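You operate a simulated robot arm through the tools that you are given. There is no shell and no other tool. Be economical: measure what you need, move in short steps, check, and stop when the job is done.

The job below is to be done with a simulated robot arm. You get a single attempt, and the scene is never put back.

TASK
Give the copper cap from the pale board three strokes of plaster and stand it on the dark board.
Fine: shut the valve again, slider back to the middle, no plaster spilt.

Only the result counts: the job must be done as asked and must still hold three seconds after the hand-in. Knocking over, shifting, dropping, spilling or breaking anything else fails it. A push-on lid holds only when it is set on centred and level and pressed home; a screw cap is set on level and turned clockwise until tight.

THE ROBOT
A 7-joint arm with a two-finger parallel gripper, fixed in place. Base frame: the origin is at the foot of the arm, x ahead of it, y to its left, z up; the work surface is at about z = 0. Units: m, degrees, N and s.
With the tool pointing down near the work surface it reaches from about 0.24 to 0.62 m from the base axis. Its first joint turns from -66.0 to 66.0 degrees. Payload 2.6 kg.
The TCP is the grasp point between the finger pads, 0.03 m short of the fingertips. In the tool frame z runs along the fingers and y along their closing line. Largest opening 0.094 m; finger width 0.028, thickness 0.01; the body of the gripper, 0.05 by 0.096 m, starts 0.055 m behind the TCP.
Orientation is told as [roll, pitch, yaw] about the base's x, y, z axes, in that order, counted from this pose: with the fingers straight down and closing along the base's y, the tool's x points along the base's -x, its y along +y and its z along -z.

THE INTERFACE
- The arm moves only by the tool play_rows. Its argument "motion" is text: rows parted by semicolons, each of 7 numbers parted by spaces: the shift along the base's x, y, z in m, then the turn, a rotation vector about the base's x, y, z in degrees, then the finger opening in m, from 0 to 0.094. In form: x y z ax ay az gripper; .... A call has 1 to 12 rows; each row is the pose to reach, as a shift and turn from the pose commanded when the call began. A row lasts 0.2 s, in which the tool goes at most 0.05 m and 8.6 degrees; a call with a longer step from one row to the next is refused whole, and so is a gripper value outside its range. A pose out of reach is approached as far as the arm can. The call stops where the force on the tool passes 90 N (or 10 N more than at its start, if that is more) or the arm is blocked; 0.2 s more then pass. The fingers move at their own pace (about 0.072 m/s each) and stop on an object; they squeeze with about 32 N. The grip force told is the motor's: it shows also when the fingers shut on nothing. Time passes only in rows, and 0.2 s behind the last, so rows that repeat a pose let the fingers close. The reply holds the time, the measured pose of the TCP, the force on the tool along the base axes, the opening and the grip force, in the units named above and with some noise.
- Cameras (640 x 400 px; columns grow to the right, rows downward): "scene" is fixed at [0.0421, 0.4426, 0.5614]; the picture's right is [-0.66, -0.75, 0.00], its down [-0.48, 0.42, -0.77] and it looks along [0.58, -0.51, -0.64] (base axes); focal length 226 px, centre (320, 200). "wrist" rides on the gripper at [-0.037, 0, -0.058] in the tool frame; the picture's right is [0.00, -1.00, 0.00], its down [0.97, 0.00, -0.24] and it looks along [0.24, 0.00, 0.97] (tool axes); focal length 218 px, centre (320, 200).
- camera(camera): a new picture of that camera. No time passes.
- pixel_to_xyz(camera, pixels): for up to 12 pixels [column, row] of the newest picture of that camera ("zoom" is the newest enlarged one), the place [x, y, z] in the base frame of the surface seen there, good to about 0.002 m, but the place of the scene camera against the robot may be out by one fixed shift of up to 0.012 m in any direction. No time passes.
- zoom(camera, box): a new picture of the part [left, top, right, bottom] of that camera's present view, enlarged. No time passes.
- sign_off(): hands the job in; it is judged then, once.

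Keep the steps short. Do not move on a guess: measure, check each grasp and each placing, and mend mistakes. In all there are 80 turns and 54 pictures (those below and enlarged ones count). Leave the gripper open and the arm clear of the work at the hand-in unless told otherwise, and finish with a single line.

The tools are called after "Call:" by a JSON object that holds its "api" and its "payload". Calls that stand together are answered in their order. play_rows: Moves the arm, as the interface text tells. Its arguments: {"type":"object","properties":{"motion":{"type":"string"}},"required":["motion"]} The other tools are called the same way: camera (camera) takes a picture; pixel_to_xyz (camera, pixels) gives the place of the surface under pixels of a picture; zoom (camera, box) takes an enlarged picture of a part of a camera's view; sign_off () hands the job in.

At the start:

```text
time: 0.0
tool_pos: [0.262, 0.249, 0.4075]
ee_rot: [0.0, 0.0, 0.0]
force: [-0.7, -0.8, -0.8]
finger_gap: 0.094
finger_force: 0.1
```

scene: 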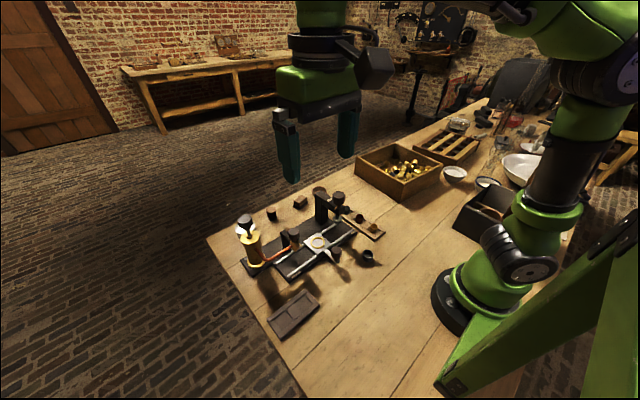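
wrist: 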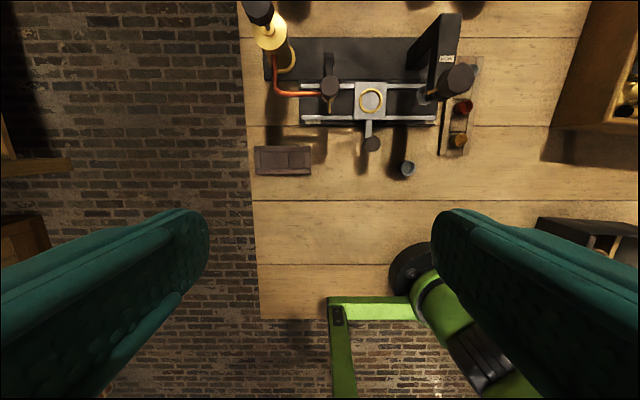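

I see a small machine with a slider, a valve and a press, plus a pale and a dark board. I will enlarge both views for detail.

Call:
{"api": "zoom", "payload": {"camera": "wrist", "box": [240, 0, 500, 190]}}

Call:
{"api": "zoom", "payload": {"camera": "scene", "box": [220, 170, 400, 345]}}

```text
2.11 times, centred on (370, 95) of wrist
```

zoom: 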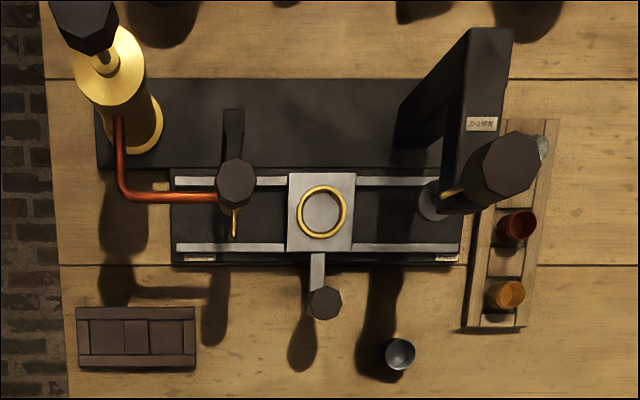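

```text
2.29 times, centred on (310, 258) of scene
```

zoom: 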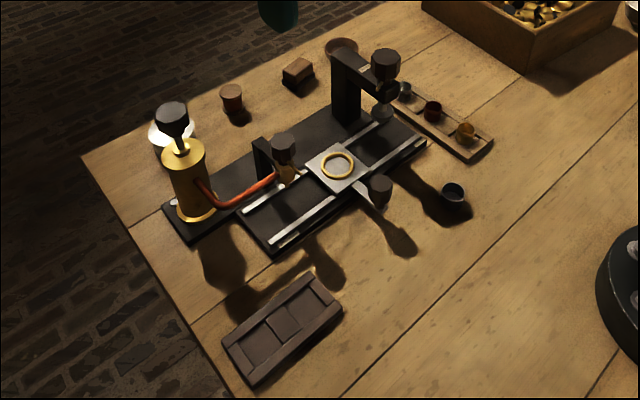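

Next I will measure the key points in the wrist picture.

Call:
{"api": "pixel_to_xyz", "payload": {"camera": "wrist", "pixels": [[371, 99], [372, 144], [329, 87], [259, 12], [460, 78], [462, 108], [459, 141], [407, 168], [283, 160], [447, 58], [443, 152], [330, 111]]}}

Call:
{"api": "pixel_to_xyz", "payload": {"camera": "scene", "pixels": [[246, 217], [335, 242], [368, 253], [294, 233], [338, 197], [318, 241], [360, 217], [374, 225]]}}

```text
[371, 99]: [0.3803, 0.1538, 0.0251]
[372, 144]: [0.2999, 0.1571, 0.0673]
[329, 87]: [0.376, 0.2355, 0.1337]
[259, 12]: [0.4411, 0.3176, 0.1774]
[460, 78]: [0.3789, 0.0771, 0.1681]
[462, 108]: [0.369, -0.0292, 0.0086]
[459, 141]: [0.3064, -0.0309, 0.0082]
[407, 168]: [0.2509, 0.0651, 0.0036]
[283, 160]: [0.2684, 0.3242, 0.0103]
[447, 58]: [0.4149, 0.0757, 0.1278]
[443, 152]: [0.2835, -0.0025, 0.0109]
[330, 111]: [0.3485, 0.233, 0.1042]
```

```text
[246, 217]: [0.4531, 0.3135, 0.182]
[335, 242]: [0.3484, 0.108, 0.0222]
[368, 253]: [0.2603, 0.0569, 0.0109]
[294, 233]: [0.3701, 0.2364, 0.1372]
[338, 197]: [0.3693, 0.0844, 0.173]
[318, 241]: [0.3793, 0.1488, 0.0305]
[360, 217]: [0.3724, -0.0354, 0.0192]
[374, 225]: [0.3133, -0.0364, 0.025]
```

The press is tall (z about 0.18). I will move the arm above the machine at a safe height to look at the labels.

Call:
{"api": "play_rows", "payload": {"motion": "0.025 -0.035 -0.01 0 0 0 0.094; 0.05 -0.07 -0.02 0 0 0 0.094; 0.075 -0.105 -0.03 0 0 0 0.094; 0.1 -0.14 -0.05 0 0 0 0.094; 0.12 -0.17 -0.07 0 0 0 0.094; 0.12 -0.17 -0.07 0 0 0 0.094"}}

Call:
{"api": "camera", "payload": {"camera": "wrist"}}

```text
time: 1.4
tool_pos: [0.3815, 0.0803, 0.3353]
ee_rot: [0.0, -0.1, 0.1]
force: [0.3, 0.8, -0.3]
finger_gap: 0.0942
finger_force: 0.1
```

```text
49 pictures are left
```

wrist: 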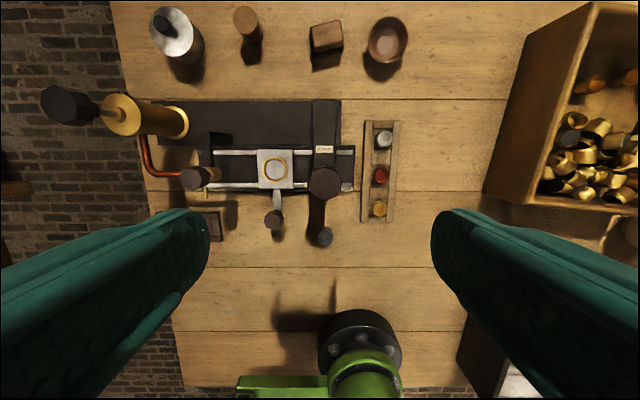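

Call:
{"api": "zoom", "payload": {"camera": "wrist", "box": [250, 115, 410, 250]}}

Call:
{"api": "zoom", "payload": {"camera": "wrist", "box": [350, 110, 410, 230]}}

Call:
{"api": "zoom", "payload": {"camera": "wrist", "box": [100, 80, 260, 220]}}

```text
2.96 times, centred on (330, 182) of wrist
```

zoom: 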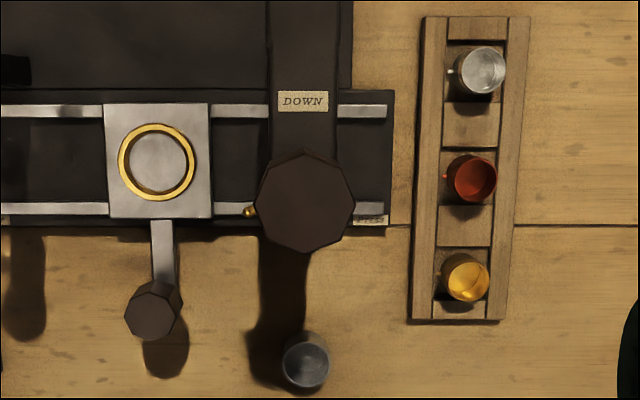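

```text
3.33 times, centred on (380, 170) of wrist
```

zoom: 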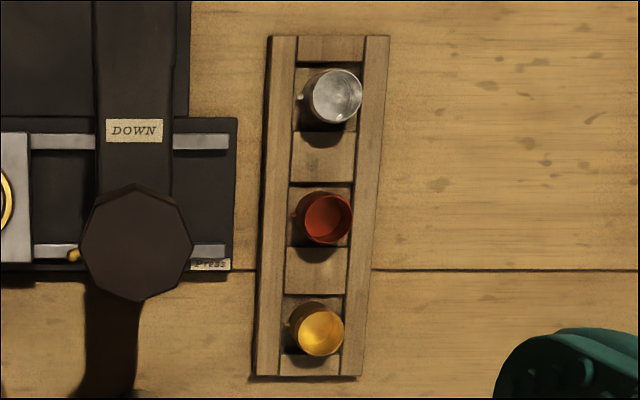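

```text
2.86 times, centred on (180, 150) of wrist
```

zoom: 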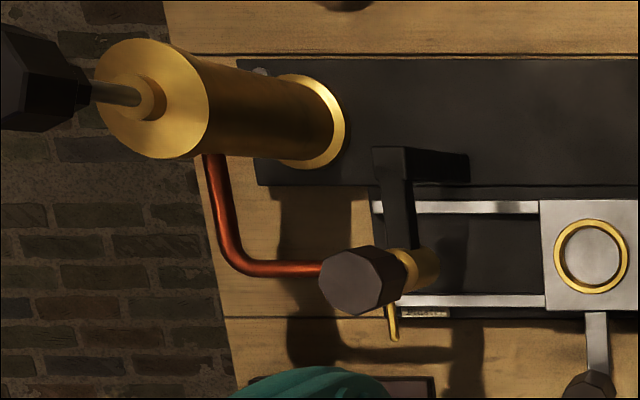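

The copper (red) cap is the middle one on the pale board. The press on the right is labelled DOWN/Press. Next I look at the filler side and its label.

Call:
{"api": "zoom", "payload": {"camera": "scene", "box": [225, 205, 315, 280]}}

Call:
{"api": "zoom", "payload": {"camera": "wrist", "box": [165, 145, 225, 185]}}

Call:
{"api": "pixel_to_xyz", "payload": {"camera": "wrist", "pixels": [[381, 175], [375, 175], [388, 175], [379, 209], [384, 139], [277, 167], [273, 221], [290, 167], [262, 167], [325, 237], [387, 192], [376, 152]]}}

```text
5.33 times, centred on (270, 242) of scene
```

zoom: 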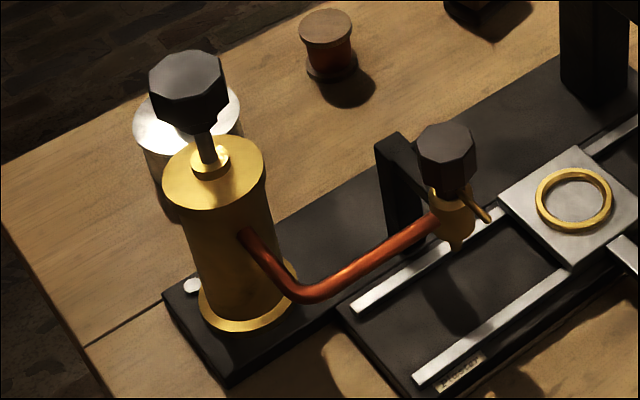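

```text
10.00 times, centred on (195, 165) of wrist
```

zoom: 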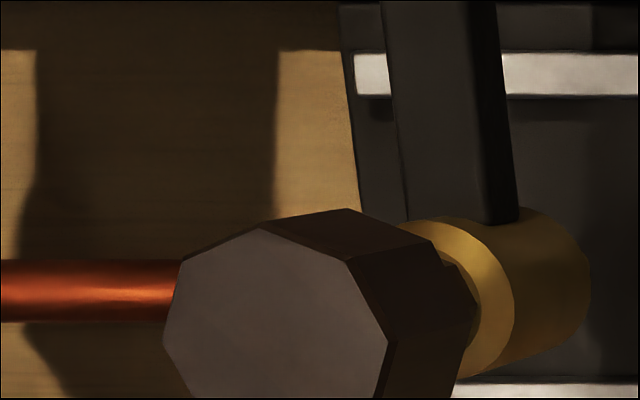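

```text
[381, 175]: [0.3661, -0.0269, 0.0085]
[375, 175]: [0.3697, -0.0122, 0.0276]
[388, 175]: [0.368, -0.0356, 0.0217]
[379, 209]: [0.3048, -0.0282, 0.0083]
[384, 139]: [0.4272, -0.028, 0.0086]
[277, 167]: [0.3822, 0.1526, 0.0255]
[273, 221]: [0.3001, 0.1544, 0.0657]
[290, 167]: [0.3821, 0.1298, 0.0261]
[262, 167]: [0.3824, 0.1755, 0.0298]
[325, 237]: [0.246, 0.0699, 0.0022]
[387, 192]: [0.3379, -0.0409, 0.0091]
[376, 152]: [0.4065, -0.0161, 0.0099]
```

I see a brass pointer on the valve. I move closer above the valve to read any markings.

Call:
{"api": "play_rows", "payload": {"motion": "0 0.04 0 0 0 0 0.094; 0 0.08 -0.01 0 0 0 0.094; 0 0.12 -0.03 0 0 0 0.094; 0 0.155 -0.05 0 0 0 0.094; 0 0.155 -0.05 0 0 0 0.094"}}

Call:
{"api": "zoom", "payload": {"camera": "wrist", "box": [200, 60, 440, 210]}}

```text
time: 2.6
tool_pos: [0.3809, 0.2371, 0.2876]
ee_rot: [0.0, 0.1, 0.0]
force: [-0.5, -0.3, 0.4]
finger_gap: 0.0941
finger_force: 0.2
```

```text
2.67 times, centred on (320, 135) of wrist
```

zoom: 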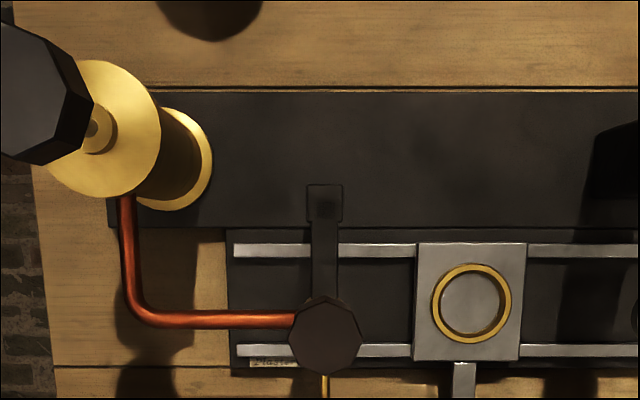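

Call:
{"api": "camera", "payload": {"camera": "wrist"}}

Call:
{"api": "zoom", "payload": {"camera": "wrist", "box": [280, 160, 360, 230]}}

Call:
{"api": "pixel_to_xyz", "payload": {"camera": "wrist", "pixels": [[322, 186], [310, 186], [334, 186], [322, 175], [322, 198], [322, 206], [217, 85], [236, 108], [226, 100], [205, 95], [380, 198]]}}

```text
42 pictures are left
```

wrist: 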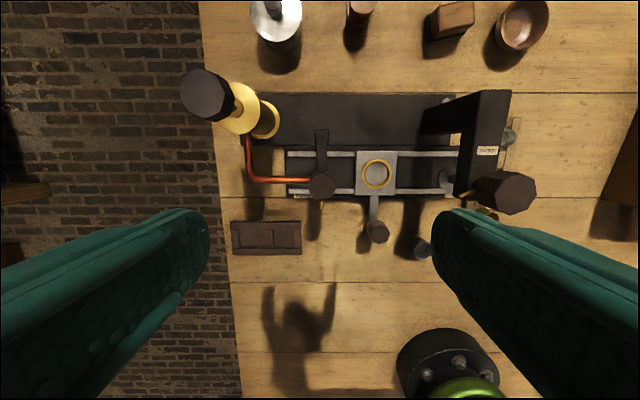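

```text
5.71 times, centred on (320, 195) of wrist
```

zoom: 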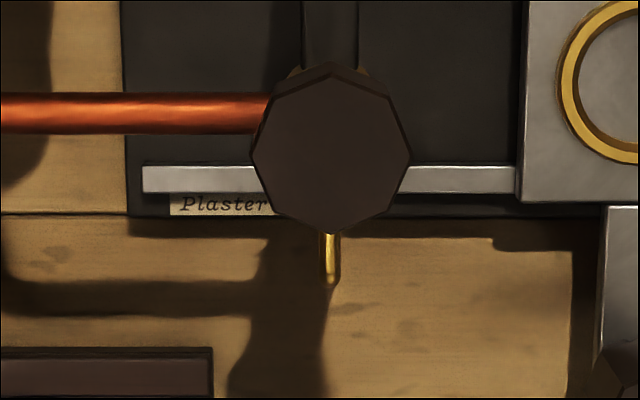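

```text
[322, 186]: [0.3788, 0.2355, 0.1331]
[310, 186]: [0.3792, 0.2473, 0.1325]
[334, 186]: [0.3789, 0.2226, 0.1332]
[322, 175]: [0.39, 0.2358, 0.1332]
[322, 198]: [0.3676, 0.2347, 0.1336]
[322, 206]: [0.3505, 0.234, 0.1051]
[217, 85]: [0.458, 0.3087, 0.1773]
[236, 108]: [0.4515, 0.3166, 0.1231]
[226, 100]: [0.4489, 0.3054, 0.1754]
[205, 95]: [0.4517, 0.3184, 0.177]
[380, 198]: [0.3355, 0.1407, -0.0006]
```

The label by the valve reads "Plaster". The valve pointer points toward -x, across the pipe, so it is closed. Next I look at the copper cap closely, crossing high and then descending.

Call:
{"api": "play_rows", "payload": {"motion": "0 -0.045 0.01 0 0 0 0.094; 0 -0.09 0.01 0 0 0 0.094; 0 -0.135 0.01 0 0 0 0.094; 0 -0.18 0.01 0 0 0 0.094; 0 -0.225 0.01 0 0 0 0.094; 0.005 -0.263 0.0 0 0 0 0.094; 0.005 -0.263 -0.04 0 0 0 0.094; 0.005 -0.263 -0.08 0 0 0 0.094; 0.005 -0.263 -0.08 0 0 0 0.094"}}

Call:
{"api": "camera", "payload": {"camera": "wrist"}}

Call:
{"api": "zoom", "payload": {"camera": "wrist", "box": [240, 90, 400, 290]}}

```text
time: 4.6
tool_pos: [0.3858, -0.0289, 0.2068]
ee_rot: [0.1, 0.0, -0.1]
force: [-0.2, -0.1, -0.7]
finger_gap: 0.0941
finger_force: 0.1
```

```text
40 pictures are left
```

wrist: 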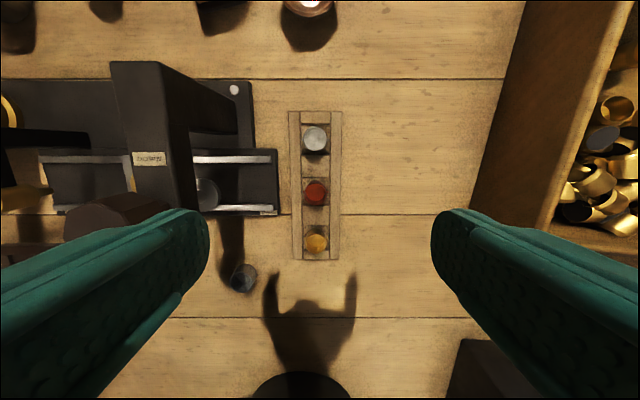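

```text
2.00 times, centred on (320, 190) of wrist
```

zoom: 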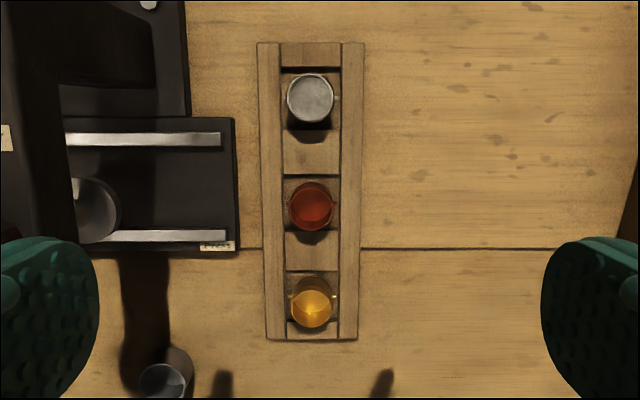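

Call:
{"api": "zoom", "payload": {"camera": "wrist", "box": [290, 165, 345, 220]}}

Call:
{"api": "pixel_to_xyz", "payload": {"camera": "wrist", "pixels": [[316, 192], [305, 190], [327, 190], [315, 183], [315, 203], [315, 168], [315, 210], [297, 190], [335, 190], [316, 240], [315, 138], [303, 195]]}}

```text
7.27 times, centred on (318, 192) of wrist
```

zoom: 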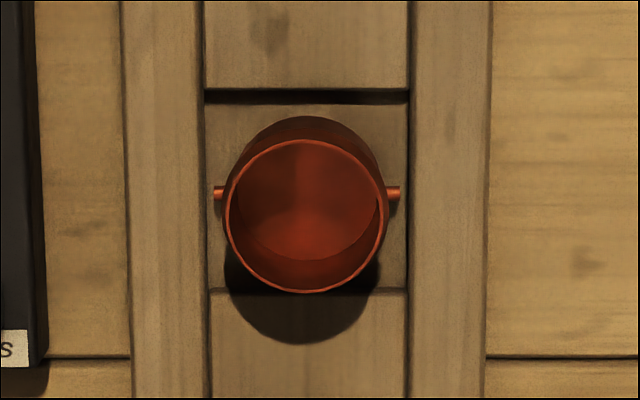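

```text
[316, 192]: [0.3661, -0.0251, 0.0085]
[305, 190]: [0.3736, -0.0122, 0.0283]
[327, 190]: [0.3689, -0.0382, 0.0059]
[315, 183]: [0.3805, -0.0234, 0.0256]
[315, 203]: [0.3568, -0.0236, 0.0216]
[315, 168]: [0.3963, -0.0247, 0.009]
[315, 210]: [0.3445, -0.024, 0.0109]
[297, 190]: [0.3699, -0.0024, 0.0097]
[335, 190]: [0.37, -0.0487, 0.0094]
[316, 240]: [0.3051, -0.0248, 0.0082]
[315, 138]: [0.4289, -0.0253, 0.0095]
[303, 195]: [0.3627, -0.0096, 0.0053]
```

The copper cap has side pins along y, so I will close the fingers along x. Next I turn the gripper 90° above the cap at about (0.3685, -0.025).

Call:
{"api": "play_rows", "payload": {"motion": "-0.002 0 0 0 0 8 0.094; -0.004 0.001 0 0 0 16 0.094; -0.006 0.002 0 0 0 24 0.094; -0.008 0.003 0 0 0 32 0.094; -0.010 0.004 0 0 0 40 0.094; -0.012 0.004 0 0 0 48 0.094; -0.014 0.004 0 0 0 56 0.094; -0.016 0.004 0 0 0 64 0.094; -0.0185 0.004 0 0 0 72 0.08; -0.0185 0.004 0 0 0 80 0.07; -0.0185 0.004 0 0 0 85 0.06; -0.0185 0.004 0 0 0 90 0.05"}}

Call:
{"api": "camera", "payload": {"camera": "wrist"}}

```text
time: 7.2
tool_pos: [0.3679, -0.0251, 0.2077]
ee_rot: [0.0, 0.0, 90.1]
force: [0.2, 0.0, 0.8]
finger_gap: 0.0497
finger_force: 0.1
```

```text
37 pictures are left
```

wrist: 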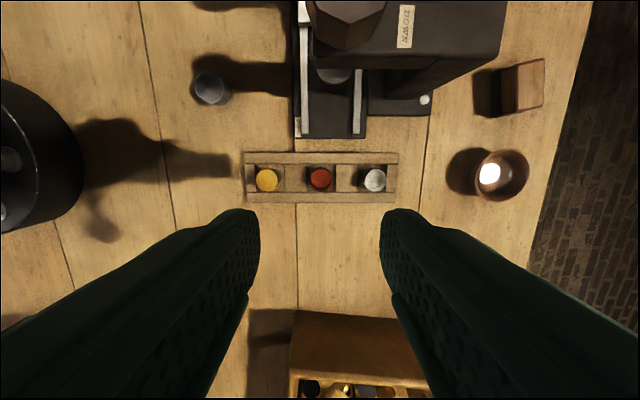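

The cap sits on the finger centreline (col 320). I check its measured rim before descending.

Call:
{"api": "pixel_to_xyz", "payload": {"camera": "wrist", "pixels": [[309, 181], [332, 180], [320, 169], [320, 190], [320, 178], [311, 172], [330, 172]]}}

Call:
{"api": "zoom", "payload": {"camera": "wrist", "box": [290, 150, 350, 210]}}

```text
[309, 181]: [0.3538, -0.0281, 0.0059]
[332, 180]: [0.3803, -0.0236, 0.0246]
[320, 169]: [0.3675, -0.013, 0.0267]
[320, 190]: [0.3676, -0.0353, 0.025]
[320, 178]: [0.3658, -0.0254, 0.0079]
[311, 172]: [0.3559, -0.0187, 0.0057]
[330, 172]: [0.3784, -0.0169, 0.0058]
```

```text
6.67 times, centred on (320, 180) of wrist
```

zoom: 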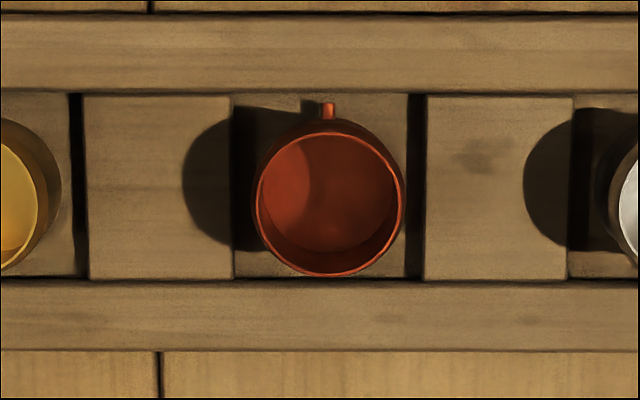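

Cap centre is about (0.3685, -0.0245), rim z about 0.027, board top about 0.0095. I descend with the fingertips stopping just above the board (TCP z 0.043).

Call:
{"api": "play_rows", "payload": {"motion": "0.0005 0.0005 -0.04 0 0 0 0.05; 0.0005 0.0005 -0.08 0 0 0 0.05; 0.0005 0.0005 -0.12 0 0 0 0.05; 0.0005 0.0005 -0.145 0 0 0 0.05; 0.0005 0.0005 -0.165 0 0 0 0.05; 0.0005 0.0005 -0.165 0 0 0 0.05"}}

Call:
{"api": "zoom", "payload": {"camera": "wrist", "box": [220, 160, 420, 330]}}

```text
time: 8.6
tool_pos: [0.3692, -0.0254, 0.0425]
ee_rot: [0.0, 0.0, 89.9]
force: [-0.3, 0.0, -0.5]
finger_gap: 0.0502
finger_force: 0.1
```

```text
2.35 times, centred on (320, 245) of wrist
```

zoom: 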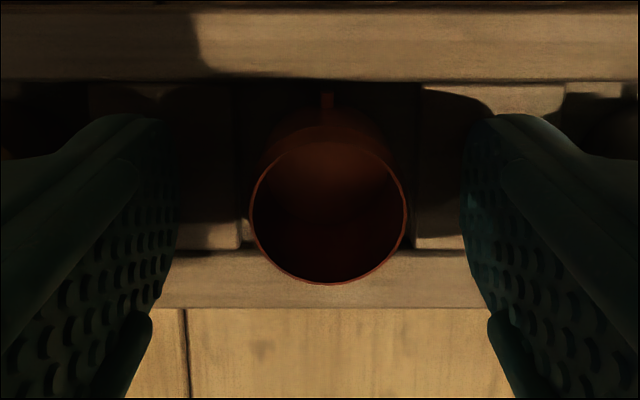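

The cap is centred between the fingers. I close on it, then lift 2 cm to check.

Call:
{"api": "play_rows", "payload": {"motion": "0 0 0 0 0 0 0.015; 0 0 0 0 0 0 0.015; 0 0 0 0 0 0 0.015; 0 0 0 0 0 0 0.015; 0 0 0.01 0 0 0 0.015; 0 0 0.02 0 0 0 0.015; 0 0 0.02 0 0 0 0.015"}}

Call:
{"api": "zoom", "payload": {"camera": "wrist", "box": [220, 160, 420, 330]}}

```text
time: 10.2
tool_pos: [0.3671, -0.0244, 0.062]
ee_rot: [0.0, 0.0, 90.0]
force: [0.7, 0.3, 0.2]
finger_gap: 0.0215
finger_force: 31.8
```

```text
2.35 times, centred on (320, 245) of wrist
```

zoom: 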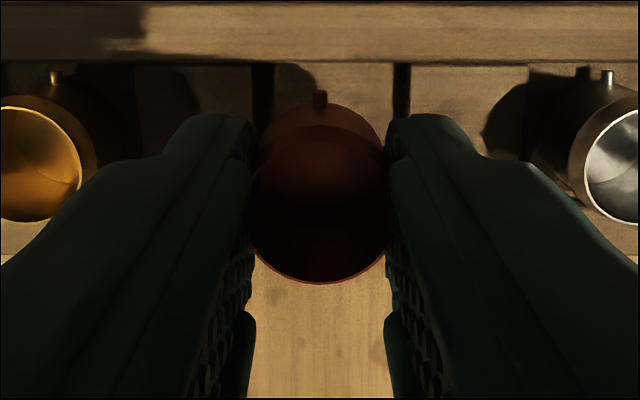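

The cap is held (gap 0.0215), and its base sits 0.037 below TCP. I lift high, cross over the press and look at the ring.

Call:
{"api": "play_rows", "payload": {"motion": "0 0 0.04 0 0 0 0.015; 0 0 0.08 0 0 0 0.015; 0 0 0.12 0 0 0 0.015; 0 0 0.16 0 0 0 0.015; 0 0 0.19 0 0 0 0.015; 0.005 0.04 0.19 0 0 0 0.015; 0.01 0.08 0.19 0 0 0 0.015; 0.013 0.12 0.19 0 0 0 0.015; 0.013 0.16 0.19 0 0 0 0.015; 0.013 0.185 0.19 0 0 0 0.015; 0.013 0.185 0.19 0 0 0 0.015"}}

Call:
{"api": "camera", "payload": {"camera": "wrist"}}

```text
time: 12.6
tool_pos: [0.3821, 0.1604, 0.2519]
ee_rot: [0.1, 0.0, 90.0]
force: [-0.5, -0.3, -0.9]
finger_gap: 0.0213
finger_force: 32.1
```

```text
33 pictures are left
```

wrist: 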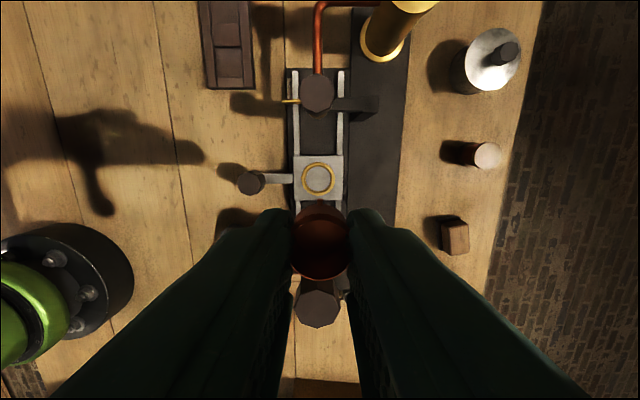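

Call:
{"api": "zoom", "payload": {"camera": "wrist", "box": [285, 145, 350, 210]}}

Call:
{"api": "pixel_to_xyz", "payload": {"camera": "wrist", "pixels": [[318, 178], [302, 178], [333, 178], [318, 163], [318, 193], [296, 178], [342, 178], [318, 157], [318, 199], [217, 52], [235, 20], [230, 85]]}}

```text
6.15 times, centred on (318, 178) of wrist
```

zoom: 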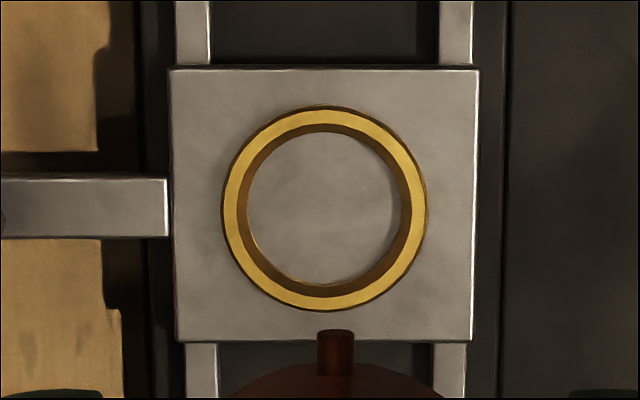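

```text
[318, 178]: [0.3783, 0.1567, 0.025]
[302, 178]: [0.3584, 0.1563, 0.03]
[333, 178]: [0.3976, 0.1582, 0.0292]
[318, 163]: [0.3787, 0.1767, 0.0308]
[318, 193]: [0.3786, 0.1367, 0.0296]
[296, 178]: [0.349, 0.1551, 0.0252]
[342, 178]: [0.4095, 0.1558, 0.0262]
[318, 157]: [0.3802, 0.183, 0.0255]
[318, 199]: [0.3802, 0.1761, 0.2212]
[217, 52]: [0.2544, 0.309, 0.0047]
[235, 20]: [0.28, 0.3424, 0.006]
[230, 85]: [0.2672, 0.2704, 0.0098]
```

Ring centre works out to (0.380, 0.155) from two pictures, floor z about 0.0253. I align above it, descend part way, and check clearances.

Call:
{"api": "play_rows", "payload": {"motion": "-0.002 -0.0055 0 0 0 0 0.015; -0.002 -0.0055 -0.04 0 0 0 0.015; -0.002 -0.0055 -0.08 0 0 0 0.015; -0.002 -0.0055 -0.12 0 0 0 0.015; -0.002 -0.0055 -0.15 0 0 0 0.015; -0.002 -0.0055 -0.165 0 0 0 0.015; -0.002 -0.0055 -0.165 0 0 0 0.015"}}

Call:
{"api": "zoom", "payload": {"camera": "scene", "box": [250, 170, 390, 280]}}

Call:
{"api": "zoom", "payload": {"camera": "wrist", "box": [240, 100, 400, 300]}}

```text
time: 14.2
tool_pos: [0.3794, 0.1542, 0.0871]
ee_rot: [0.1, 0.0, 89.9]
force: [-1.1, 0.0, -0.1]
finger_gap: 0.0213
finger_force: 32.1
```

```text
3.64 times, centred on (320, 225) of scene
```

zoom: 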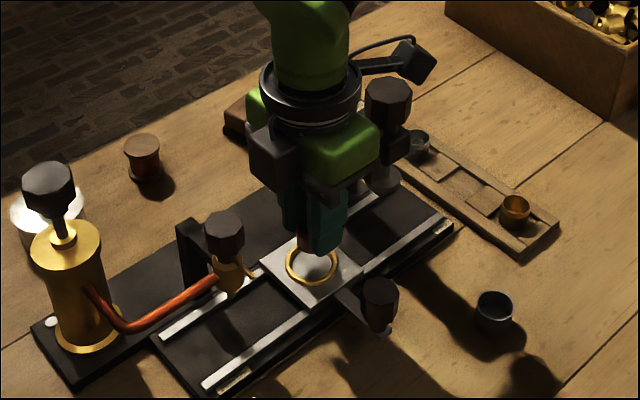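

```text
2.00 times, centred on (320, 200) of wrist
```

zoom: 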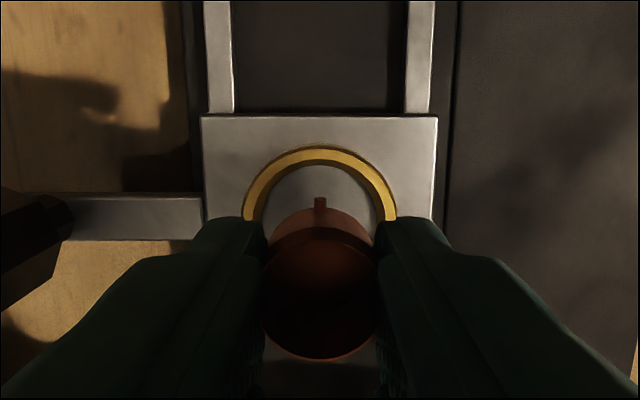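

Clear of the press and valve, and centred on the ring. I lower slowly to about contact.

Call:
{"api": "play_rows", "payload": {"motion": "0 0 -0.01 0 0 0 0.015; 0 0 -0.018 0 0 0 0.015; 0 0 -0.022 0 0 0 0.015; 0 0 -0.0245 0 0 0 0.015; 0 0 -0.0245 0 0 0 0.015"}}

Call:
{"api": "zoom", "payload": {"camera": "wrist", "box": [240, 100, 400, 300]}}

```text
time: 15.0
tool_pos: [0.3833, 0.1544, 0.0742]
ee_rot: [-0.5, 0.1, 89.2]
force: [-4.1, -1.3, 7.5]
finger_gap: 0.0215
finger_force: 31.8
stopped in row 4: the force on the tool passed its limit (the readings are from after the stop); the commanded pose is now the measured one
```

```text
2.00 times, centred on (320, 200) of wrist
```

zoom: 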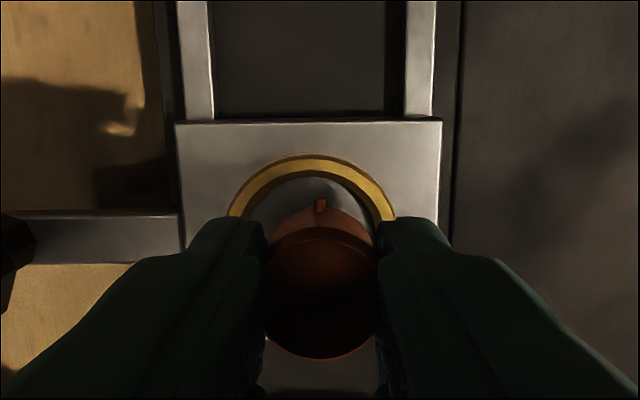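

It stopped on a hard contact at z 0.074, higher than expected, and the tool was pushed +x. I need to see what touched, so I look at the scene.

Call:
{"api": "zoom", "payload": {"camera": "scene", "box": [270, 150, 390, 270]}}

Call:
{"api": "pixel_to_xyz", "payload": {"camera": "zoom", "pixels": [[320, 150], [230, 180], [200, 290], [240, 270]]}}

```text
3.33 times, centred on (330, 210) of scene
```

zoom: 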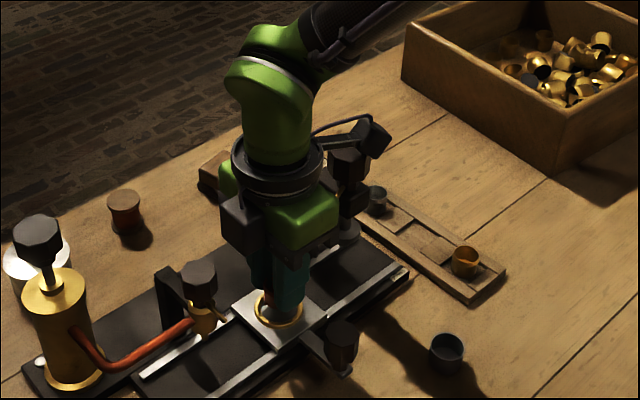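

```text
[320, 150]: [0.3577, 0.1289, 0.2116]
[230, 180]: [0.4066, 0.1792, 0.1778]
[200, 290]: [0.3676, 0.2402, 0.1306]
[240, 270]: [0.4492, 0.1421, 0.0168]
```

Call:
{"api": "pixel_to_xyz", "payload": {"camera": "zoom", "pixels": [[368, 130], [380, 140], [360, 140], [345, 160], [330, 125], [350, 185], [340, 130], [290, 190], [295, 215], [335, 180], [350, 118], [270, 310]]}}

Call:
{"api": "zoom", "payload": {"camera": "scene", "box": [310, 175, 360, 225]}}

```text
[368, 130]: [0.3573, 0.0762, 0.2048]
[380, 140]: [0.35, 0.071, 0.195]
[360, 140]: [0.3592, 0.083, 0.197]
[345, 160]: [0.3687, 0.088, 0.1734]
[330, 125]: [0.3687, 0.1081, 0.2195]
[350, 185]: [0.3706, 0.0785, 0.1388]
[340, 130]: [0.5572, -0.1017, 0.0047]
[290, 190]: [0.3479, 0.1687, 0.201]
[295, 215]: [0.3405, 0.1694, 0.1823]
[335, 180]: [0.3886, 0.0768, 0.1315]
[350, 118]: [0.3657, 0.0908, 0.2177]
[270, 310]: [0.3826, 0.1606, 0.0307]
```

```text
8.00 times, centred on (335, 200) of scene
```

zoom: 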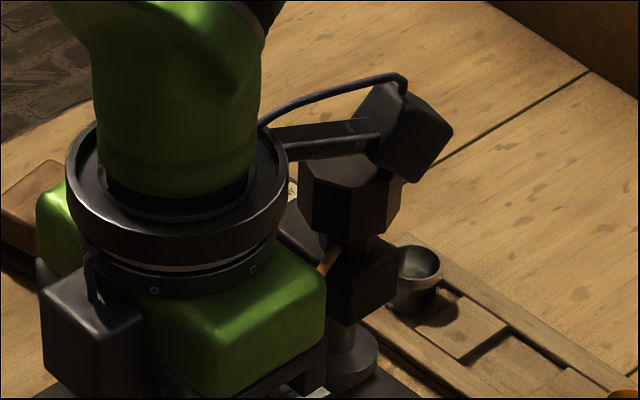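

Found it: a box on the tool flange (about 0.08 m off the TCP, bottom 0.10 above it) met the press knob. I lift straight up, then turn the gripper back to yaw 0 so that box points away toward the base.

Call:
{"api": "play_rows", "payload": {"motion": "0 0 0.03 0 0 0 0.015; 0 0 0.07 0 0 0 0.015; 0 0 0.11 0 0 0 0.015; 0 0 0.14 0 0 0 0.015; 0 0 0.14 0 0 0 0.015"}}

Call:
{"api": "zoom", "payload": {"camera": "wrist", "box": [220, 60, 440, 360]}}

```text
time: 16.2
tool_pos: [0.3827, 0.151, 0.2132]
ee_rot: [-0.6, 0.1, 89.3]
force: [0.2, -0.3, 0.0]
finger_gap: 0.0211
finger_force: 31.3
```

```text
1.33 times, centred on (330, 210) of wrist
```

zoom: 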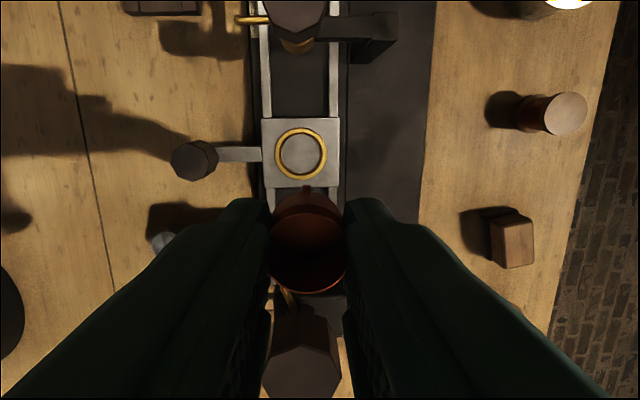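

Cap still well held. Now I rotate back to yaw 0.

Call:
{"api": "play_rows", "payload": {"motion": "0 0 0 0 0 -8 0.015; 0 0 0 0 0 -16 0.015; 0 0 0 0 0 -24 0.015; 0 0 0 0 0 -32 0.015; 0 0 0 0 0 -40 0.015; 0 0 0 0 0 -48 0.015; 0 0 0 0 0 -56 0.015; 0 0 0 0 0 -64 0.015; 0 0 0 0 0 -72 0.015; 0 0 0 0 0 -80 0.015; 0 0 0 0 0 -86 0.015; 0 0 0 0 0 -89.3 0.015"}}

Call:
{"api": "play_rows", "payload": {"motion": "0 0 0 0.6 0 0 0.015; 0 0 0 0.6 0 0 0.015"}}

Call:
{"api": "zoom", "payload": {"camera": "wrist", "box": [240, 110, 400, 310]}}

```text
time: 18.8
tool_pos: [0.3822, 0.1555, 0.2132]
ee_rot: [-0.5, 0.0, 0.0]
force: [-0.8, 0.0, 0.0]
finger_gap: 0.0211
finger_force: 31.9
```

```text
time: 19.4
tool_pos: [0.3814, 0.1542, 0.2136]
ee_rot: [0.1, 0.1, 0.0]
force: [-0.7, -1.1, 0.1]
finger_gap: 0.0213
finger_force: 32.1
```

```text
2.00 times, centred on (320, 210) of wrist
```

zoom: 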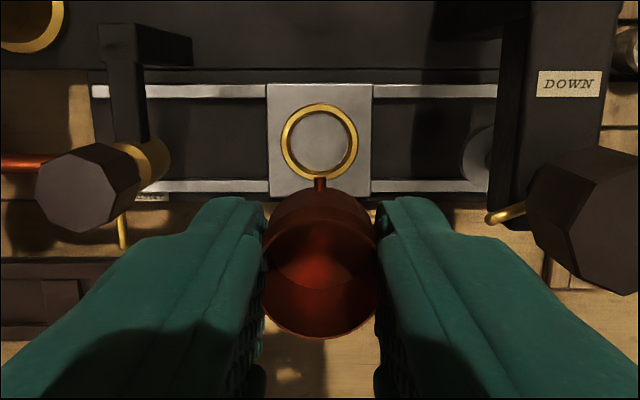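

Ring is now at (0.3805, 0.155) relative to the tool, almost straight below. A brass pin sticks out of the press toward +y, so I check its place before descending.

Call:
{"api": "pixel_to_xyz", "payload": {"camera": "zoom", "pixels": [[488, 218], [500, 214], [515, 208], [527, 215], [530, 190], [130, 160], [500, 175], [142, 170], [319, 140]]}}

```text
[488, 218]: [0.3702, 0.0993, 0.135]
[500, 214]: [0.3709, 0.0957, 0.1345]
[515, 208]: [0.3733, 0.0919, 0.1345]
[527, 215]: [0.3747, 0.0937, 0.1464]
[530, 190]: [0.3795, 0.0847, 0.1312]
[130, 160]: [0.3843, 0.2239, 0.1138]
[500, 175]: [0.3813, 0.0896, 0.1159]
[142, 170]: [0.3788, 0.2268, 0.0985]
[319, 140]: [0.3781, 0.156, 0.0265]
```

The pin tip is at y about 0.100, z 0.135, and the gripper body edge will be at y about 0.107, so there is a narrow but real gap. I descend to z 0.085, then check.

Call:
{"api": "play_rows", "payload": {"motion": "-0.001 0.001 -0.03 0 0 0 0.015; -0.001 0.001 -0.06 0 0 0 0.015; -0.001 0.001 -0.09 0 0 0 0.015; -0.001 0.001 -0.11 0 0 0 0.015; -0.001 0.001 -0.128 0 0 0 0.015; -0.001 0.001 -0.128 0 0 0 0.015"}}

Call:
{"api": "camera", "payload": {"camera": "wrist"}}

Call:
{"api": "zoom", "payload": {"camera": "scene", "box": [270, 150, 390, 270]}}

```text
time: 20.8
tool_pos: [0.3814, 0.1578, 0.0859]
ee_rot: [0.2, 0.1, 0.0]
force: [0.2, 0.1, -0.2]
finger_gap: 0.0213
finger_force: 31.6
```

```text
24 pictures are left
```

wrist: 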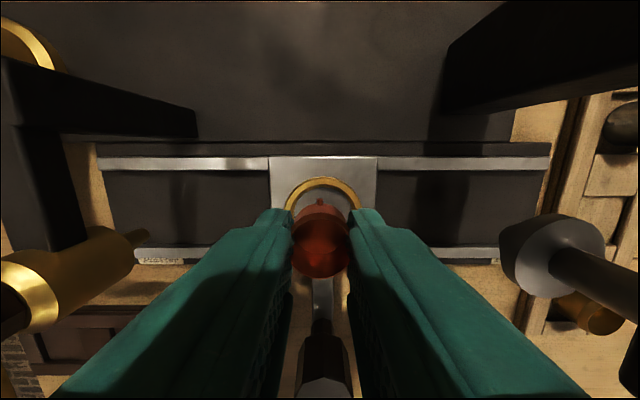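

```text
3.33 times, centred on (330, 210) of scene
```

zoom: 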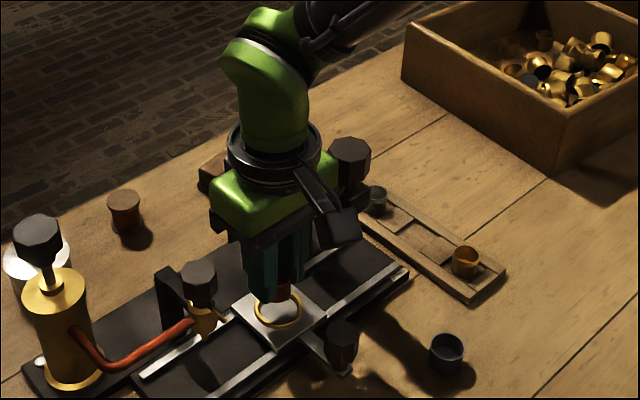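

Ring is ~1 mm to the -y side of the tool, otherwise centred. I correct that and lower slowly.

Call:
{"api": "play_rows", "payload": {"motion": "0 -0.0012 -0.008 0 0 0 0.015; 0 -0.0012 -0.014 0 0 0 0.015; 0 -0.0012 -0.018 0 0 0 0.015; 0 -0.0012 -0.021 0 0 0 0.015; 0 -0.0012 -0.0225 0 0 0 0.015; 0 -0.0012 -0.0225 0 0 0 0.015"}}

Call:
{"api": "zoom", "payload": {"camera": "wrist", "box": [260, 150, 380, 290]}}

```text
time: 22.2
tool_pos: [0.3796, 0.1535, 0.0648]
ee_rot: [0.1, 0.0, 0.0]
force: [-0.1, -0.8, -0.7]
finger_gap: 0.0213
finger_force: 31.8
```

```text
2.86 times, centred on (320, 220) of wrist
```

zoom: 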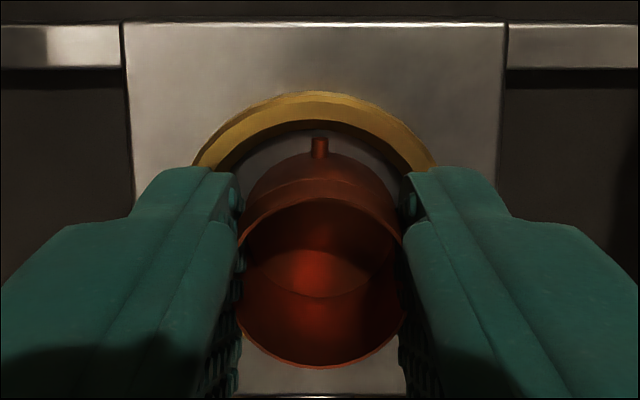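

No contact yet, and the cap is inside the ring. I lower another 2 mm or so, watching the force.

Call:
{"api": "play_rows", "payload": {"motion": "0 0 -0.001 0 0 0 0.015; 0 0 -0.002 0 0 0 0.015; 0 0 -0.002 0 0 0 0.015"}}

```text
time: 23.0
tool_pos: [0.3797, 0.1548, 0.062]
ee_rot: [0.2, 0.0, 0.0]
force: [1.1, 0.2, 2.4]
finger_gap: 0.0212
finger_force: 32.0
```

Call:
{"api": "play_rows", "payload": {"motion": "0 0 -0.0007 0 0 0 0.015; 0 0 -0.0007 0 0 0 0.015"}}

```text
time: 23.6
tool_pos: [0.3812, 0.1551, 0.0602]
ee_rot: [0.1, 0.0, 0.0]
force: [0.5, -0.4, 2.2]
finger_gap: 0.0212
finger_force: 32.6
```

A light steady contact shows the cap is on the plate. I open the fingers partly, then lift.

Call:
{"api": "play_rows", "payload": {"motion": "0 0 0 0 0 0 0.03; 0 0 0 0 0 0 0.045; 0 0 0 0 0 0 0.045; 0 0 0.02 0 0 0 0.045; 0 0 0.05 0 0 0 0.045; 0 0 0.09 0 0 0 0.045; 0 0 0.13 0 0 0 0.045; 0 0 0.13 0 0 0 0.045"}}

Call:
{"api": "zoom", "payload": {"camera": "wrist", "box": [240, 100, 400, 260]}}

```text
time: 25.4
tool_pos: [0.3815, 0.1554, 0.1918]
ee_rot: [0.1, 0.1, 0.1]
force: [-0.2, -0.6, -0.3]
finger_gap: 0.0451
finger_force: 0.1
```

```text
2.50 times, centred on (320, 180) of wrist
```

zoom: 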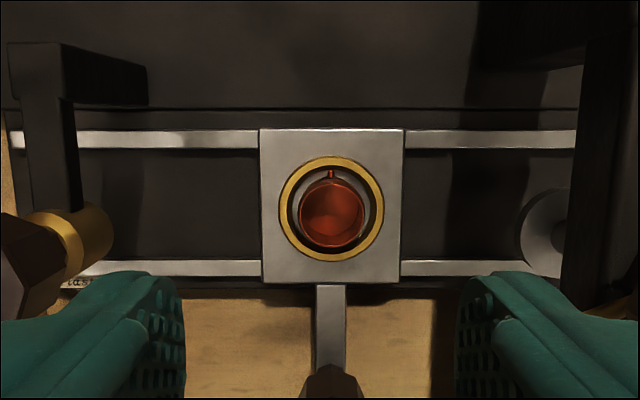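

The cap stands upright and centred in the ring. Next I go above the slider knob at (0.300, 0.155, top z 0.067) and look.

Call:
{"api": "play_rows", "payload": {"motion": "-0.04 0 0 0 0 0 0.05; -0.082 0 0 0 0 0 0.05; -0.082 0 -0.03 0 0 0 0.05; -0.082 0 -0.06 0 0 0 0.05; -0.082 0 -0.06 0 0 0 0.05"}}

Call:
{"api": "camera", "payload": {"camera": "wrist"}}

```text
time: 26.6
tool_pos: [0.2985, 0.1547, 0.1303]
ee_rot: [0.1, 0.0, 0.0]
force: [0.4, 0.1, 0.1]
finger_gap: 0.0499
finger_force: 0.1
```

```text
20 pictures are left
```

wrist: 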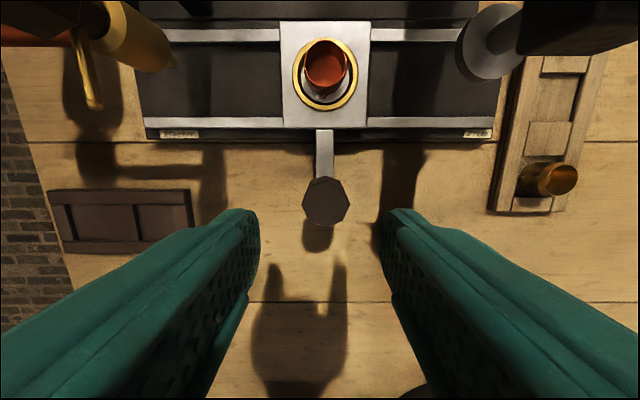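

The knob is centred near col 325 (y about 0.153, x about 0.304). I lower around it to TCP z 0.078 and close.

Call:
{"api": "play_rows", "payload": {"motion": "0 -0.002 -0.02 0 0 0 0.05; 0 -0.002 -0.04 0 0 0 0.05; 0 -0.002 -0.053 0 0 0 0.05; 0 -0.002 -0.053 0 0 0 0.05; 0 -0.002 -0.053 0 0 0 0.015; 0 -0.002 -0.053 0 0 0 0.015; 0 -0.002 -0.053 0 0 0 0.015; 0 -0.002 -0.053 0 0 0 0.015"}}

```text
time: 28.4
tool_pos: [0.2976, 0.1511, 0.0763]
ee_rot: [0.1, 0.2, 0.0]
force: [2.5, 0.4, -9.1]
finger_gap: 0.0273
finger_force: 45.1
```

Knob gripped (gap 0.027). I slide toward the Plaster end in small steps, 0.06 first, and watch the force.

Call:
{"api": "play_rows", "payload": {"motion": "0 0.006 0 0 0 0 0.015; 0 0.014 0 0 0 0 0.015; 0 0.022 0 0 0 0 0.015; 0 0.03 0 0 0 0 0.015; 0 0.038 0 0 0 0 0.015; 0 0.046 0 0 0 0 0.015; 0 0.054 0 0 0 0 0.015; 0 0.06 0 0 0 0 0.015; 0 0.06 0 0 0 0 0.015"}}

Call:
{"api": "camera", "payload": {"camera": "wrist"}}

```text
time: 30.4
tool_pos: [0.2976, 0.2109, 0.0756]
ee_rot: [0.0, 0.0, -0.1]
force: [7.7, -0.5, -18.8]
finger_gap: 0.0275
finger_force: 44.9
```

```text
19 pictures are left
```

wrist: 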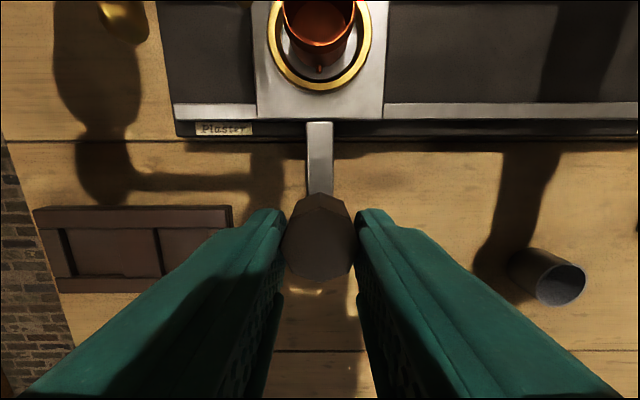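

The slider moves smoothly. I continue 2 cm more to the nozzle, in small steps.

Call:
{"api": "play_rows", "payload": {"motion": "0 0.005 0 0 0 0 0.015; 0 0.01 0 0 0 0 0.015; 0 0.014 0 0 0 0 0.015; 0 0.017 0 0 0 0 0.015; 0 0.019 0 0 0 0 0.015; 0 0.021 0 0 0 0 0.015; 0 0.021 0 0 0 0 0.015"}}

Call:
{"api": "zoom", "payload": {"camera": "scene", "box": [230, 180, 350, 280]}}

```text
time: 32.0
tool_pos: [0.2987, 0.2339, 0.0764]
ee_rot: [0.0, 0.3, -0.1]
force: [-4.0, -0.1, -17.0]
finger_gap: 0.0272
finger_force: 44.6
```

```text
4.00 times, centred on (290, 230) of scene
```

zoom: 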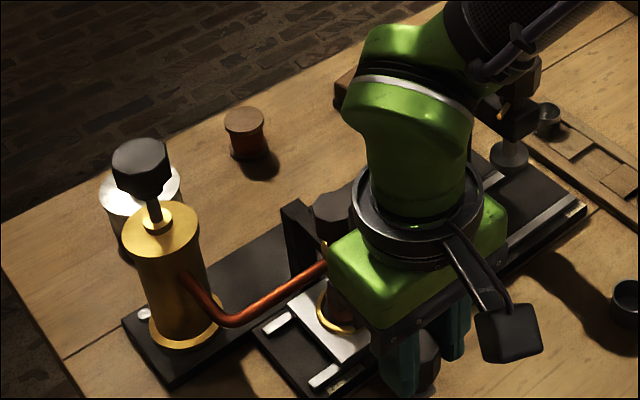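

No stop felt; knob at y about 0.2345. I release, rise and look at the alignment of the plate with the nozzle.

Call:
{"api": "play_rows", "payload": {"motion": "0 0 0 0 0 0 0.035; 0 0 0 0 0 0 0.05; 0 0 0 0 0 0 0.05; 0 0 0.03 0 0 0 0.05; 0 0 0.06 0 0 0 0.05; 0 0 0.1 0 0 0 0.05; 0 0 0.14 0 0 0 0.05; 0 0 0.14 0 0 0 0.05"}}

Call:
{"api": "zoom", "payload": {"camera": "wrist", "box": [230, 50, 410, 230]}}

```text
time: 33.8
tool_pos: [0.2995, 0.234, 0.2188]
ee_rot: [0.0, 0.2, 0.0]
force: [0.2, 0.2, -0.6]
finger_gap: 0.0498
finger_force: 0.0
```

```text
2.22 times, centred on (320, 140) of wrist
```

zoom: 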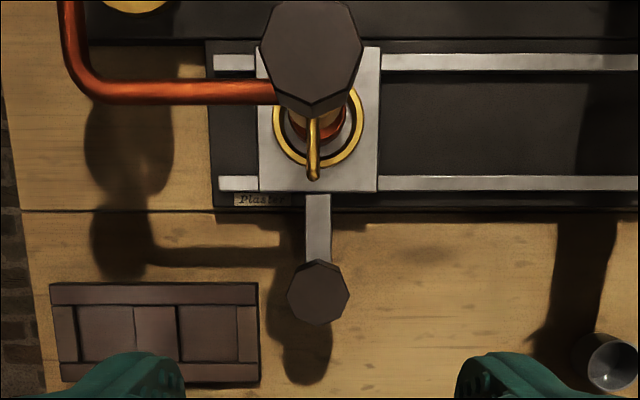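

Call:
{"api": "pixel_to_xyz", "payload": {"camera": "zoom", "pixels": [[312, 55], [262, 55], [362, 55], [274, 130], [363, 130], [313, 160], [313, 175], [262, 180], [375, 180], [288, 295], [350, 295], [318, 295]]}}

```text
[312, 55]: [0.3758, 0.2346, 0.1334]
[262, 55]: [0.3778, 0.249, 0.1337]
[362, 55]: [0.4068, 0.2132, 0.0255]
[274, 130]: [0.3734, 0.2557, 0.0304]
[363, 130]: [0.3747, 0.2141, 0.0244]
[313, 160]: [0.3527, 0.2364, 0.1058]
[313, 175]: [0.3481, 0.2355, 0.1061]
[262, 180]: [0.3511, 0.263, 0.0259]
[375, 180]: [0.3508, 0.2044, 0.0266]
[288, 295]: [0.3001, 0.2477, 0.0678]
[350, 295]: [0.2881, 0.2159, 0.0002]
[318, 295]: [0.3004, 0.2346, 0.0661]
```

Plate centre y is about 0.234 and the nozzle/knob 0.2355, so the ring is under the nozzle within 2 mm. Next I move over the valve knob (0.377, 0.2355, top 0.133).

Call:
{"api": "play_rows", "payload": {"motion": "0.04 0 0 0 0 0 0.05; 0.078 0.001 0 0 0 0 0.05; 0.078 0.001 -0.02 0 0 0 0.05; 0.078 0.001 -0.035 0 0 0 0.05; 0.078 0.001 -0.035 0 0 0 0.05"}}

Call:
{"api": "camera", "payload": {"camera": "wrist"}}

Call:
{"api": "pixel_to_xyz", "payload": {"camera": "wrist", "pixels": [[320, 215], [300, 215], [340, 215], [320, 200], [320, 235]]}}

```text
time: 35.0
tool_pos: [0.3775, 0.2346, 0.1826]
ee_rot: [0.1, 0.1, 0.0]
force: [-0.2, 0.3, 0.1]
finger_gap: 0.0499
finger_force: 0.0
```

```text
16 pictures are left
```

wrist: 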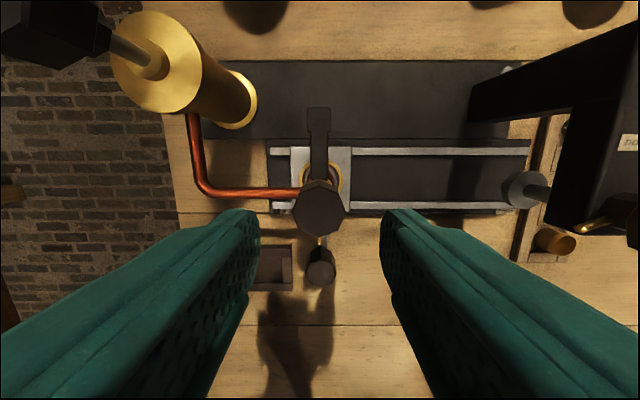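

```text
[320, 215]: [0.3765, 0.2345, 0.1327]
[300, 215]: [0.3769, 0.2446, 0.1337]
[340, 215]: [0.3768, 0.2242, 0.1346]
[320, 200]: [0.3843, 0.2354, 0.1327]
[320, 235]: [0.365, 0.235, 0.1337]
```

The knob is at col 320, row ~210, so x about 0.379. I shift 1.5 mm, lower to TCP z 0.141 (tips above the pointer) and close.

Call:
{"api": "play_rows", "payload": {"motion": "0.0015 0.0005 -0.02 0 0 0 0.05; 0.0015 0.0005 -0.035 0 0 0 0.05; 0.0015 0.0005 -0.042 0 0 0 0.05; 0.0015 0.0005 -0.042 0 0 0 0.02; 0.0015 0.0005 -0.042 0 0 0 0.02; 0.0015 0.0005 -0.042 0 0 0 0.02; 0.0015 0.0005 -0.042 0 0 0 0.02"}}

```text
time: 36.6
tool_pos: [0.3795, 0.2353, 0.1383]
ee_rot: [0.1, 0.1, 0.0]
force: [-0.9, 0.7, -1.3]
finger_gap: 0.0276
finger_force: 44.7
```

Gripped (gap 0.0276). I turn counter-clockwise gently, 24° first, to feel which way it goes.

Call:
{"api": "play_rows", "payload": {"motion": "0 0 0 0 0 5 0.02; 0 0 0 0 0 10 0.02; 0 0 0 0 0 15 0.02; 0 0 0 0 0 20 0.02; 0 0 0 0 0 24 0.02; 0 0 0 0 0 24 0.02"}}

Call:
{"api": "zoom", "payload": {"camera": "scene", "box": [250, 190, 350, 270]}}

```text
time: 38.0
tool_pos: [0.3779, 0.2342, 0.1382]
ee_rot: [0.0, 0.1, 23.9]
force: [1.4, -3.7, -0.2]
finger_gap: 0.0278
finger_force: 44.7
```

```text
5.00 times, centred on (300, 230) of scene
```

zoom: 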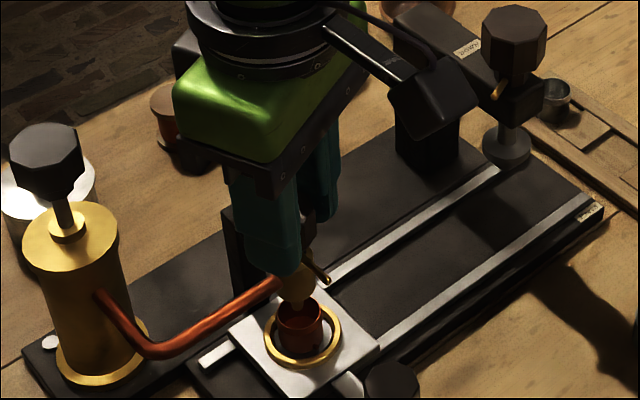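

Turns without resistance so far. I continue to 90°.

Call:
{"api": "play_rows", "payload": {"motion": "0 0 0 0 0 6 0.02; 0 0 0 0 0 12 0.02; 0 0 0 0 0 18 0.02; 0 0 0 0 0 24 0.02; 0 0 0 0 0 30 0.02; 0 0 0 0 0 36 0.02; 0 0 0 0 0 42 0.02; 0 0 0 0 0 48 0.02; 0 0 0 0 0 54 0.02; 0 0 0 0 0 60 0.02; 0 0 0 0 0 66 0.02; 0 0 0 0 0 66 0.02"}}

Call:
{"api": "zoom", "payload": {"camera": "scene", "box": [250, 190, 350, 270]}}

```text
time: 40.6
tool_pos: [0.3806, 0.2333, 0.1399]
ee_rot: [0.0, 0.2, 90.0]
force: [18.8, -9.2, -10.0]
finger_gap: 0.028
finger_force: 45.2
```

```text
5.00 times, centred on (300, 230) of scene
```

zoom: 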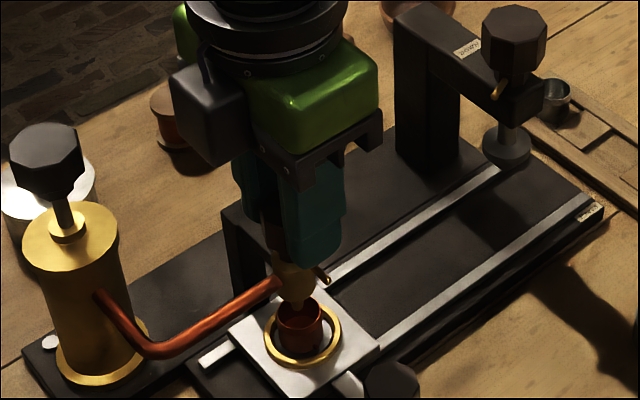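

The brass pointer did not seem to move (tip still at about (301,246)). I release, rise and look at the knob itself.

Call:
{"api": "play_rows", "payload": {"motion": "0 0 0 0 0 0 0.035; 0 0 0 0 0 0 0.05; 0 0 0 0 0 0 0.05; 0 0 0.02 0 0 0 0.05; 0 0 0.045 0 0 0 0.05; 0 0 0.045 0 0 0 0.05"}}

Call:
{"api": "camera", "payload": {"camera": "wrist"}}

```text
time: 42.0
tool_pos: [0.3799, 0.2348, 0.1861]
ee_rot: [0.1, 0.2, 90.0]
force: [-0.4, 0.2, 0.4]
finger_gap: 0.0497
finger_force: 0.1
```

```text
13 pictures are left
```

wrist: 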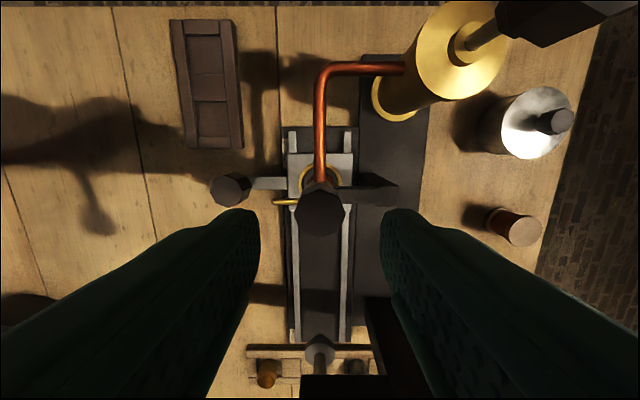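

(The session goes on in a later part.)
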